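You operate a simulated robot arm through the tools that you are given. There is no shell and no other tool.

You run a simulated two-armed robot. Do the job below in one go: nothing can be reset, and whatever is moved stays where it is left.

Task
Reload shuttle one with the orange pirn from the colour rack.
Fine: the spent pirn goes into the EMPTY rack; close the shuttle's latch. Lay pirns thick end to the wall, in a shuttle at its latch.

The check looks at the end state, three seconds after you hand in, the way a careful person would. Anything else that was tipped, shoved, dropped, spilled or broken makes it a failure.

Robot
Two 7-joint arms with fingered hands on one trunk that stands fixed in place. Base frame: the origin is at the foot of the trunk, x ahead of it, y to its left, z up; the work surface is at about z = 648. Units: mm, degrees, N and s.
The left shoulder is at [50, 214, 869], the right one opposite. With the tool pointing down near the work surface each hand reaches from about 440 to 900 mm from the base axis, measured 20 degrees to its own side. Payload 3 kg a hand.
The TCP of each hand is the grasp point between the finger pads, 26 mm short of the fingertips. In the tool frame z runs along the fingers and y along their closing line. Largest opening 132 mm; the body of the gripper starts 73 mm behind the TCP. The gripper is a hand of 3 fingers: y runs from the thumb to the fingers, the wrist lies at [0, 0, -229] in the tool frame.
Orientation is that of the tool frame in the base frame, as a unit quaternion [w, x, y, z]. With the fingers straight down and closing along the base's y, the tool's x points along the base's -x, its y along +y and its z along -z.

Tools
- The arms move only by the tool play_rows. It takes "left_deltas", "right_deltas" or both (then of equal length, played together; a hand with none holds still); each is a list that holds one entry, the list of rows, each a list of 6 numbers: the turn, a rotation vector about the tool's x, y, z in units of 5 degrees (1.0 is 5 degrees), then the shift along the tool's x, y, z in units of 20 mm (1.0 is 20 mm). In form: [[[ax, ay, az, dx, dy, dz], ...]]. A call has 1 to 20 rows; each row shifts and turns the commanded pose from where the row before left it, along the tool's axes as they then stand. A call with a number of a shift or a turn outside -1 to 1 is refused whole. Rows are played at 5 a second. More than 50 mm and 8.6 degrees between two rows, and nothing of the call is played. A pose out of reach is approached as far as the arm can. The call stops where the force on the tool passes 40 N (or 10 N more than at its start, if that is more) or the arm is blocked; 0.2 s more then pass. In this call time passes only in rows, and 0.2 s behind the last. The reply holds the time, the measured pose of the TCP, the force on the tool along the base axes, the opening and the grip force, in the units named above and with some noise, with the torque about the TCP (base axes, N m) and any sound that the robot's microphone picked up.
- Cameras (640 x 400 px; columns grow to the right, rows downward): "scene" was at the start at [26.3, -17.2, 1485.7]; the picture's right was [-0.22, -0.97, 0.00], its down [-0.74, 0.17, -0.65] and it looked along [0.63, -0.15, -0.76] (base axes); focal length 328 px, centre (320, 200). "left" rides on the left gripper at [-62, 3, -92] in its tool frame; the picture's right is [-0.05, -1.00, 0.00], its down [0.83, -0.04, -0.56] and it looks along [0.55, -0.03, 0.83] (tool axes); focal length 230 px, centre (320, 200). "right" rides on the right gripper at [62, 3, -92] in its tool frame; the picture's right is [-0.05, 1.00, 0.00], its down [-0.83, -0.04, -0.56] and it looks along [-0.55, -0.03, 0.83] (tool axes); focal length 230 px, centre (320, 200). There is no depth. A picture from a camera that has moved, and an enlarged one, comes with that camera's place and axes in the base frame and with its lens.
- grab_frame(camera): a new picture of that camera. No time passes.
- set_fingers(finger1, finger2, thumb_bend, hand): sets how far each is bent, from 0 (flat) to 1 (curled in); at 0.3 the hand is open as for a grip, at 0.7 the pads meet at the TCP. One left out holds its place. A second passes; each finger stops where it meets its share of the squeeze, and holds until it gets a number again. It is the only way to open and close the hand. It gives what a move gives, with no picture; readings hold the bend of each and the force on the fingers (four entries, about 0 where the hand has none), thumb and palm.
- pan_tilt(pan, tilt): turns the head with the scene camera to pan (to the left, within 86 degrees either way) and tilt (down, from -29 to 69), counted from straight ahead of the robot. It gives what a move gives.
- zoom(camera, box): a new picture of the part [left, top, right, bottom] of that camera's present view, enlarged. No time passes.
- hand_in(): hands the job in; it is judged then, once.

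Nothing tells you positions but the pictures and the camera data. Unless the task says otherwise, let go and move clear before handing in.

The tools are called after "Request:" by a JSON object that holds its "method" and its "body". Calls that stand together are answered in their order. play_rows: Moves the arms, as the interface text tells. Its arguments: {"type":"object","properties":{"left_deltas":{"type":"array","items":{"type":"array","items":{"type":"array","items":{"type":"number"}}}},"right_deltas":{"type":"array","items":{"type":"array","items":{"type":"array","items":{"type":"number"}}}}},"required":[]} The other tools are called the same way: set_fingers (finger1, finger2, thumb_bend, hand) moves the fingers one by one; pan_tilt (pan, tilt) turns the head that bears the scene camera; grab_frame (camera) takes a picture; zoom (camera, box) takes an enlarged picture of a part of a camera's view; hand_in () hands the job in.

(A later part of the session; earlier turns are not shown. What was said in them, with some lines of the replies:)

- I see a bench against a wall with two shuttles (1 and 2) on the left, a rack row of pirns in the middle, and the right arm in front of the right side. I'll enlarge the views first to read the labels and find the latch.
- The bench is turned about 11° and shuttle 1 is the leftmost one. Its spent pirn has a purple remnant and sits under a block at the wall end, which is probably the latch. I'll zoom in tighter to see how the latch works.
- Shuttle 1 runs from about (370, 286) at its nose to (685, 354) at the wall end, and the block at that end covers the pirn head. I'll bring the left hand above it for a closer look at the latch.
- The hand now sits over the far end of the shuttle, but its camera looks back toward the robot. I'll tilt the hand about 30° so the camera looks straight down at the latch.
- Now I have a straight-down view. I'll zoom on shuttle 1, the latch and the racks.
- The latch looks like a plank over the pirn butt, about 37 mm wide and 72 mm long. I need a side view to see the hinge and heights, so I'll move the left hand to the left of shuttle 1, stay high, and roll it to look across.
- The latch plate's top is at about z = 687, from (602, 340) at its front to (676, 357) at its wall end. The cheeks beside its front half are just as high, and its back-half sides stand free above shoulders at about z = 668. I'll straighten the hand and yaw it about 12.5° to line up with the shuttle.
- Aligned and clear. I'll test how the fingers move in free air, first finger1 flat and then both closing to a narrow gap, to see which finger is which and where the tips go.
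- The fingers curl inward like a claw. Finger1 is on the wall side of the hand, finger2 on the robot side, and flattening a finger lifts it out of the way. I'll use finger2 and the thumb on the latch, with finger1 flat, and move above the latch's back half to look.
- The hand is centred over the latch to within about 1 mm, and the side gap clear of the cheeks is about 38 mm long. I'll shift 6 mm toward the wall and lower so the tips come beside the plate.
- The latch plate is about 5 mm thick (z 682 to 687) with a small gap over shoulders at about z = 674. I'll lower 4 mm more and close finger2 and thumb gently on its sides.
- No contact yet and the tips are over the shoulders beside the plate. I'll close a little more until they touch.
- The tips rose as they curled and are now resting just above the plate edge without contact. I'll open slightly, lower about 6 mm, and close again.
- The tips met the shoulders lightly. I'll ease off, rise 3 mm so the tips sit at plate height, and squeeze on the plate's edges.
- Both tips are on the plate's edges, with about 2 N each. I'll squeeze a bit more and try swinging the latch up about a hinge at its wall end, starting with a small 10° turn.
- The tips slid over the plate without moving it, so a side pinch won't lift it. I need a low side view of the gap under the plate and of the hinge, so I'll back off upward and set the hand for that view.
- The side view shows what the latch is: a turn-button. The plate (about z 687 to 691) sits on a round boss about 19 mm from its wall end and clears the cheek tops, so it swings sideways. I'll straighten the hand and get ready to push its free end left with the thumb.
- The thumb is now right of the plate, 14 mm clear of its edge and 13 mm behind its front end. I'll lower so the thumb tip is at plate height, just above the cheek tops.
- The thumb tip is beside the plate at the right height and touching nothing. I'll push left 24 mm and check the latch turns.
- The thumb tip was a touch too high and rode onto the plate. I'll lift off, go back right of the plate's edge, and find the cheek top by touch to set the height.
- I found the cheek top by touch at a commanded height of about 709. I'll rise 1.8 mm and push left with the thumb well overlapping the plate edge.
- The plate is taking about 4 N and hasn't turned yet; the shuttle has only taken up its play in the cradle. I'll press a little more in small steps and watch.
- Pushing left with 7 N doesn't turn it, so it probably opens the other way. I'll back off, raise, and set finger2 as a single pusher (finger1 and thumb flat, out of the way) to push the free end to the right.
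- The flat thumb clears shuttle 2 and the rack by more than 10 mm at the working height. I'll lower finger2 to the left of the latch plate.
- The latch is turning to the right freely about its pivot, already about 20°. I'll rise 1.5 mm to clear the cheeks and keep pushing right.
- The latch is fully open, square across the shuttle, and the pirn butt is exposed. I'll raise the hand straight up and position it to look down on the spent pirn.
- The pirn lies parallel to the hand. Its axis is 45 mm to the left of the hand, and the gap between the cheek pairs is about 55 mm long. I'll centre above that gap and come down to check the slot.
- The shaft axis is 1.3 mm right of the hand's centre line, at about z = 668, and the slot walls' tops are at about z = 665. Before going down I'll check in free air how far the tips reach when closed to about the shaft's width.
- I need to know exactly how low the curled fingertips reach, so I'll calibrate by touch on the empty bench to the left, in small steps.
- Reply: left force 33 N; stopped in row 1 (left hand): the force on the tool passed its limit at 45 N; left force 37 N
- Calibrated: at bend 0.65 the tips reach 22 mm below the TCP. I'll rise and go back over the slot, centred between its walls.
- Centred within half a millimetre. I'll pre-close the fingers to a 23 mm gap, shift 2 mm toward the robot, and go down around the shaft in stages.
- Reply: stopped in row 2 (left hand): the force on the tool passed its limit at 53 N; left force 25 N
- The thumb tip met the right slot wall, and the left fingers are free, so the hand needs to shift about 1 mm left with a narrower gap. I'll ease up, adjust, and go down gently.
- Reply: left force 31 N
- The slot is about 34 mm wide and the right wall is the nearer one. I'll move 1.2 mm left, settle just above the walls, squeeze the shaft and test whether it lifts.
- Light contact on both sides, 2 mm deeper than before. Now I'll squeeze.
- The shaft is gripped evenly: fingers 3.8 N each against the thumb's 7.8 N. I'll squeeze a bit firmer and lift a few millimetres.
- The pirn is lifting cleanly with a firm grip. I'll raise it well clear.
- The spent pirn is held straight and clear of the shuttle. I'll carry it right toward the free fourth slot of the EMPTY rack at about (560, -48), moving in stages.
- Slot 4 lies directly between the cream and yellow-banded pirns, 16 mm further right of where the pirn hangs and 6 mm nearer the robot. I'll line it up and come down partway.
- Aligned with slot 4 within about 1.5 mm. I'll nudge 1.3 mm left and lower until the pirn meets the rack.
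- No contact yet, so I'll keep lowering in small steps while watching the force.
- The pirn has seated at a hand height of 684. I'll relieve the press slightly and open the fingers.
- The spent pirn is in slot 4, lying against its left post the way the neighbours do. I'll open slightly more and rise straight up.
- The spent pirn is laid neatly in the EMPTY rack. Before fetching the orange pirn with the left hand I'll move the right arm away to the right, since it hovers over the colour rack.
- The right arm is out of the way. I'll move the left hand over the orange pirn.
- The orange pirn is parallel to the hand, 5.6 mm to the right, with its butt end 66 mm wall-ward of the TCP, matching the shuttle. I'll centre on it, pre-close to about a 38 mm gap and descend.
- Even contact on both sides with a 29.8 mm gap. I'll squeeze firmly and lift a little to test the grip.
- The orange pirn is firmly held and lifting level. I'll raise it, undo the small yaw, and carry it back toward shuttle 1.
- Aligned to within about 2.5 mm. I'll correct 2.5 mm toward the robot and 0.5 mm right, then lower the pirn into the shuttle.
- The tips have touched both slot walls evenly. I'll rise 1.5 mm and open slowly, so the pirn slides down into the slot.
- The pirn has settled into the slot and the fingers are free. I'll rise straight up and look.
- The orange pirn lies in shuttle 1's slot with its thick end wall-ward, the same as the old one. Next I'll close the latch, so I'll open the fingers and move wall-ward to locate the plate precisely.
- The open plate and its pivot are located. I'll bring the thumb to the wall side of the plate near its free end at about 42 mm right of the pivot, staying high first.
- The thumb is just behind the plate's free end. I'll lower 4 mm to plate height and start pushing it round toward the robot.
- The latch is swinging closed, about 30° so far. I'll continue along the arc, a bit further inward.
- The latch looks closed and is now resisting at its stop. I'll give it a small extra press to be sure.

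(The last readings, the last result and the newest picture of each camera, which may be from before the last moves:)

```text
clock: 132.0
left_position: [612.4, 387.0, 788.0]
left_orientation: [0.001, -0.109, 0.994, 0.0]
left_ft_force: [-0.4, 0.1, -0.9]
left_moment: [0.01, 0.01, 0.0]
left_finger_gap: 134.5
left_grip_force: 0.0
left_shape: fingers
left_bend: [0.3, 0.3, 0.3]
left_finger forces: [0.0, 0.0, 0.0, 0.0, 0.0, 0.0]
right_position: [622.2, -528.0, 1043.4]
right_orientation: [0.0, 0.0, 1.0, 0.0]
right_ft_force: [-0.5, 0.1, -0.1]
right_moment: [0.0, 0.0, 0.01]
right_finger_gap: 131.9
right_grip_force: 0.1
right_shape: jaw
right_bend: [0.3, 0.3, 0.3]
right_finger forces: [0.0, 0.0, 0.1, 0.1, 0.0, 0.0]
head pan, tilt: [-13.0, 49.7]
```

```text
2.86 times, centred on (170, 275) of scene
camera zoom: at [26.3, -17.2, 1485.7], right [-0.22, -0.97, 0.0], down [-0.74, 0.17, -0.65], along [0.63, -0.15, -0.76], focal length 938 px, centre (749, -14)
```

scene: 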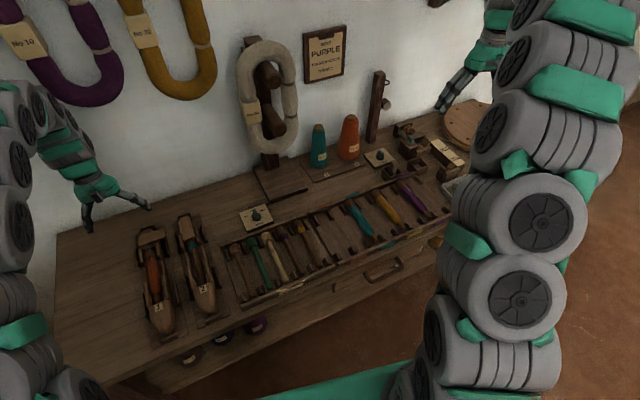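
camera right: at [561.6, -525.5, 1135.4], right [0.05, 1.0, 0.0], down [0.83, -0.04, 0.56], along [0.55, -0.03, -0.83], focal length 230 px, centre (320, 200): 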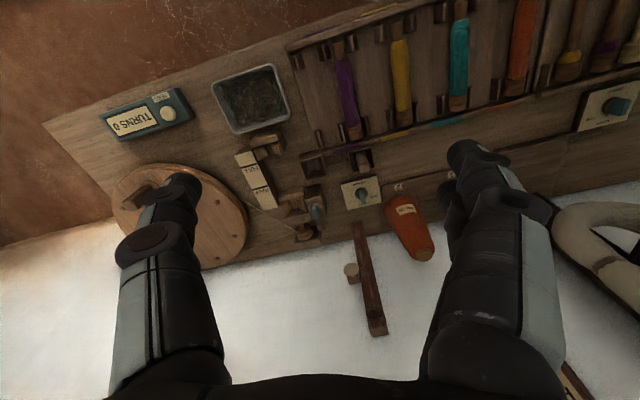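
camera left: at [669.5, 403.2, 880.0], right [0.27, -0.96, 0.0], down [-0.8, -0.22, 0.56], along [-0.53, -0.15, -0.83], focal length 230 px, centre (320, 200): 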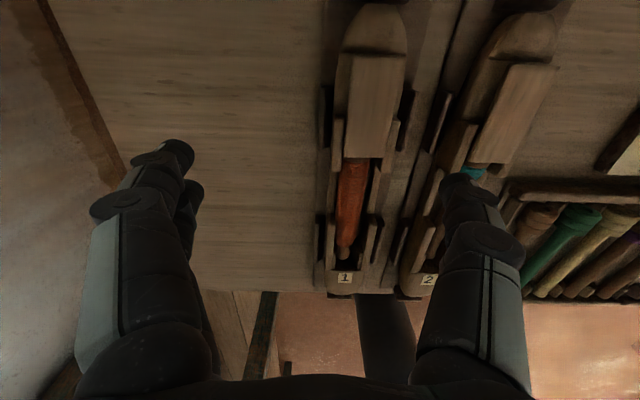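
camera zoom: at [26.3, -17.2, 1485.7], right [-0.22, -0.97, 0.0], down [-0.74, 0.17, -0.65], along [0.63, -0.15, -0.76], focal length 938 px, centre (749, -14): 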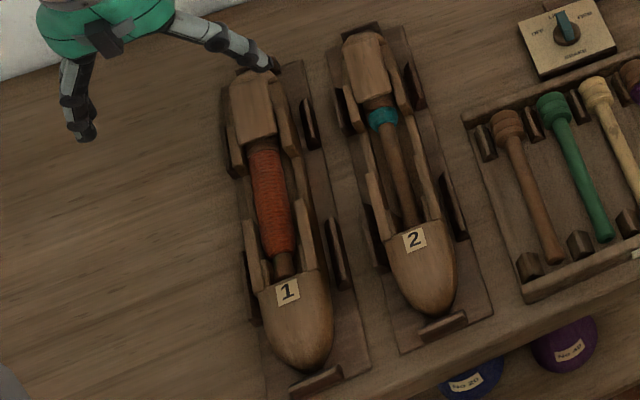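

The latch is closed and lines up with shuttle 2's. I'll zoom in to compare how the pirn sits under the latch and check everything else.

Request:
{"method": "zoom", "body": {"camera": "scene", "box": [135, 228, 185, 268]}}

Request:
{"method": "zoom", "body": {"camera": "scene", "box": [145, 265, 195, 325]}}

Request:
{"method": "zoom", "body": {"camera": "left", "box": [310, 130, 410, 290]}}

Request:
{"method": "zoom", "body": {"camera": "scene", "box": [220, 170, 440, 310]}}

```text
10.00 times, centred on (160, 248) of scene
camera zoom: at [26.3, -17.2, 1485.7], right [-0.22, -0.97, 0.0], down [-0.74, 0.17, -0.65], along [0.63, -0.15, -0.76], focal length 3281 px, centre (1920, -280)
```

zoom: 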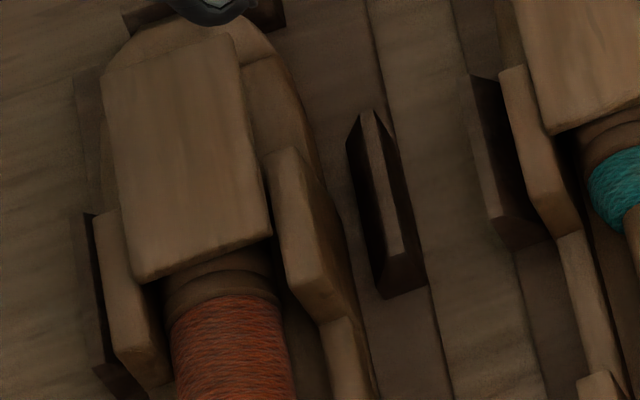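

```text
6.67 times, centred on (170, 295) of scene
camera zoom: at [26.3, -17.2, 1485.7], right [-0.22, -0.97, 0.0], down [-0.74, 0.17, -0.65], along [0.63, -0.15, -0.76], focal length 2188 px, centre (1320, -433)
```

zoom: 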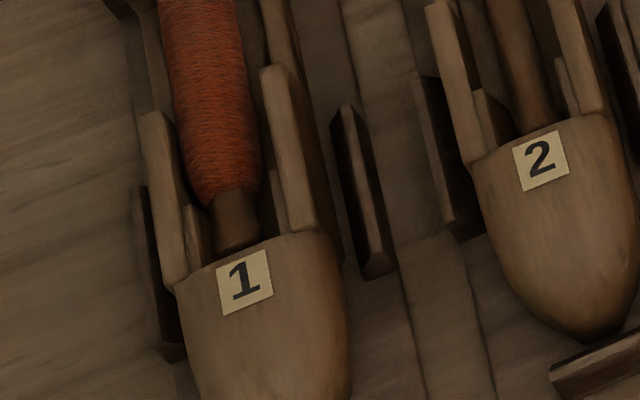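

```text
2.50 times, centred on (360, 210) of left
camera zoom: at [669.5, 403.2, 880.0], right [0.27, -0.96, 0.0], down [-0.8, -0.22, 0.56], along [-0.53, -0.15, -0.83], focal length 575 px, centre (220, 175)
```

zoom: 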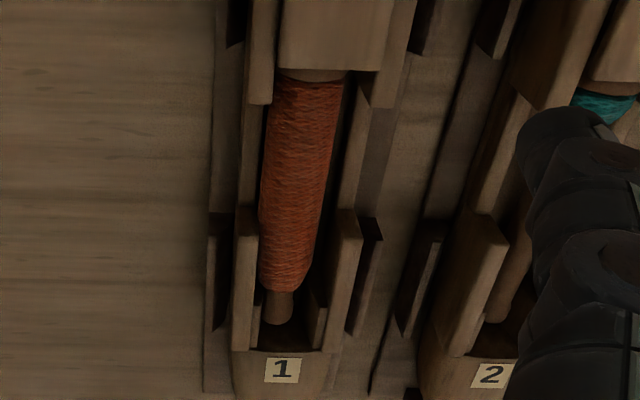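

```text
2.86 times, centred on (330, 240) of scene
camera zoom: at [26.3, -17.2, 1485.7], right [-0.22, -0.97, 0.0], down [-0.74, 0.17, -0.65], along [0.63, -0.15, -0.76], focal length 938 px, centre (291, 86)
```

zoom: 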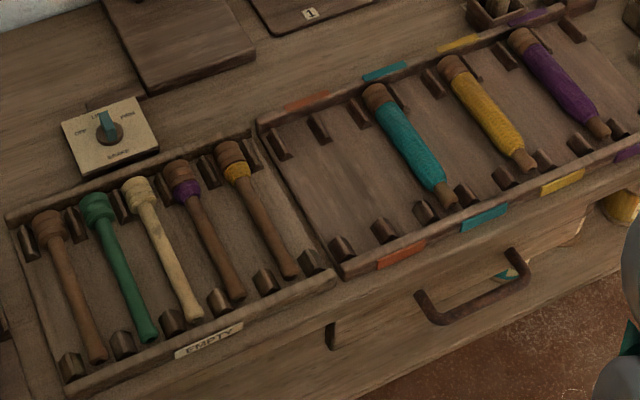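

Everything checks out. The orange pirn is in shuttle 1 with its butt under the closed latch, the spent purple pirn is in the EMPTY rack, and the other pirns and shuttle 2 are undisturbed. I'll raise the left hand well clear and take a last look.

Request:
{"method": "play_rows", "body": {"left_deltas": [[[0, 0, 0, 0.3, 0, -1], [0, 0, 0, 0.3, 0, -1], [0, 0, 0, 0.3, 0, -1], [0, 0, 0, 0.3, 0, -1], [0, 0, 0, 0.3, 0, -1], [0, 0, 0, 0.3, 0, -1], [0, 0, 0, 0.3, 0, -1]]]}}

Request:
{"method": "grab_frame", "body": {"camera": "scene"}}

Request:
{"method": "zoom", "body": {"camera": "scene", "box": [120, 205, 220, 345]}}

Request:
{"method": "grab_frame", "body": {"camera": "left"}}

```text
clock: 133.6
left_position: [572.2, 378.6, 928.3]
left_orientation: [0.0, -0.109, 0.994, 0.0]
left_ft_force: [-0.4, 0.1, 0.1]
left_moment: [-0.01, 0.02, -0.03]
left_finger_gap: 134.1
left_grip_force: 0.1
left_shape: fingers
left_bend: [0.3, 0.3, 0.3]
left_finger forces: [0.1, 0.0, 0.0, 0.0, 0.1, 0.0]
right_position: [622.8, -528.4, 1044.3]
right_orientation: [0.0, 0.001, 1.0, 0.0]
right_ft_force: [0.4, -0.5, -0.3]
right_moment: [-0.04, -0.01, -0.01]
right_finger_gap: 131.8
right_grip_force: 0.0
right_shape: jaw
right_bend: [0.3, 0.3, 0.3]
right_finger forces: [0.0, 0.0, 0.0, 0.0, 0.0, 0.0]
head pan, tilt: [-13.0, 49.7]
```

```text
taken
```

scene: 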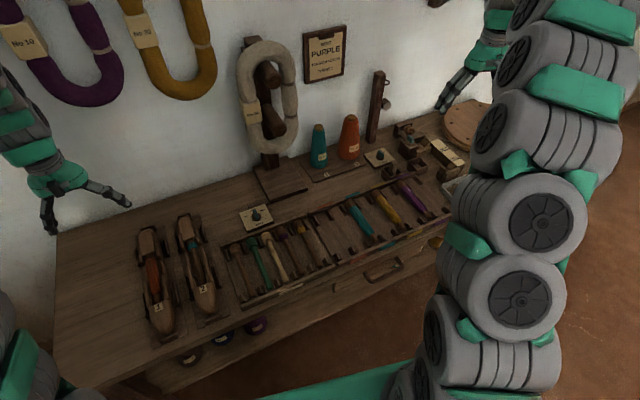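

```text
2.86 times, centred on (170, 275) of scene
camera zoom: at [26.3, -17.2, 1485.7], right [-0.22, -0.97, 0.0], down [-0.74, 0.17, -0.65], along [0.63, -0.15, -0.76], focal length 938 px, centre (749, -14)
```

zoom: 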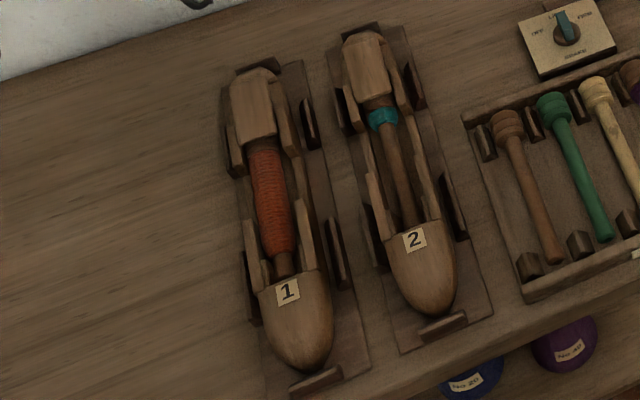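

```text
taken
camera left: at [630.1, 394.3, 1019.8], right [0.27, -0.96, 0.0], down [-0.8, -0.22, 0.55], along [-0.53, -0.15, -0.83], focal length 230 px, centre (320, 200)
```

left: 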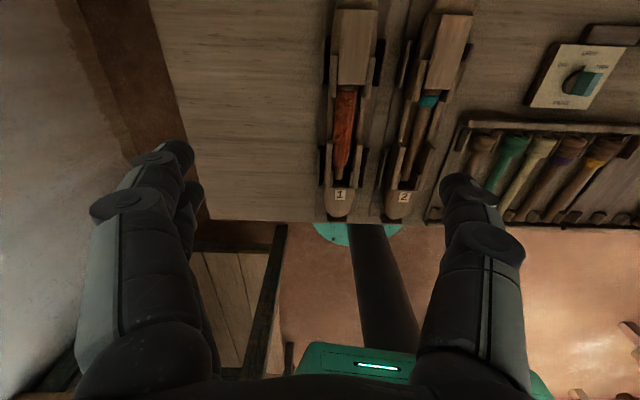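

Before handing in I'll read the wall sign and notes, in case they bear on the job.

Request:
{"method": "zoom", "body": {"camera": "scene", "box": [295, 20, 355, 90]}}

Request:
{"method": "zoom", "body": {"camera": "scene", "box": [250, 110, 400, 210]}}

```text
5.71 times, centred on (325, 55) of scene
camera zoom: at [26.3, -17.2, 1485.7], right [-0.22, -0.97, 0.0], down [-0.74, 0.17, -0.65], along [0.63, -0.15, -0.76], focal length 1875 px, centre (291, 1029)
```

zoom: 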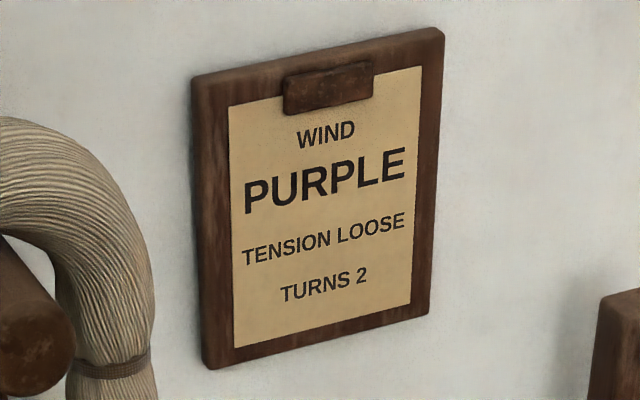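

```text
4.00 times, centred on (325, 160) of scene
camera zoom: at [26.3, -17.2, 1485.7], right [-0.22, -0.97, 0.0], down [-0.74, 0.17, -0.65], along [0.63, -0.15, -0.76], focal length 1313 px, centre (300, 360)
```

zoom: 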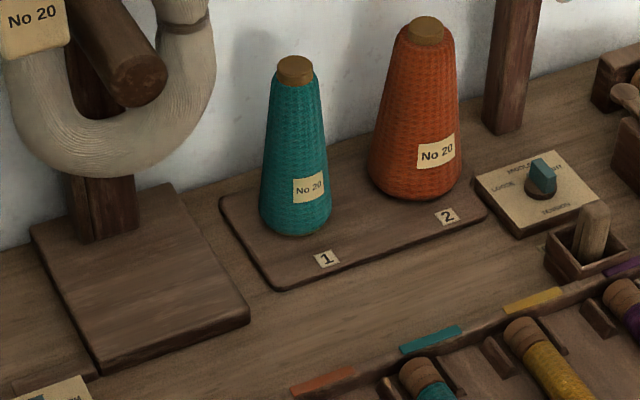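

The wall card is a winding order for a different job, so it doesn't affect this one. The orange pirn is in shuttle 1 with its latch closed, the spent pirn is in the EMPTY rack, and both hands are empty and clear, so I'm handing in.

Request:
{"method": "hand_in", "body": {}}

```text
The job is handed in.
```

Shuttle one now holds the orange pirn from the colour rack. Its thick end is toward the wall, under the latch, and the latch is closed against its stop.

- **Spent pirn:** the old pirn with the purple remnant is in the fourth slot of the EMPTY rack, thick end to the wall. It rolled a few millimetres against its left post when I let go, much like its neighbours.
- **Shuttle one:** finding out how the latch opens meant pressing on it, so the shuttle shifted a few millimetres in its cradle. It ended within about 1–2 mm of where it started.
- **Everything else:** in the last pictures, shuttle two, the other pirns and the rest of the bench look as they were. I moved the right arm off to the right to clear the colour rack and left it there.

Both hands are empty and clear of the bench. The job is handed in; I haven't seen a verdict.
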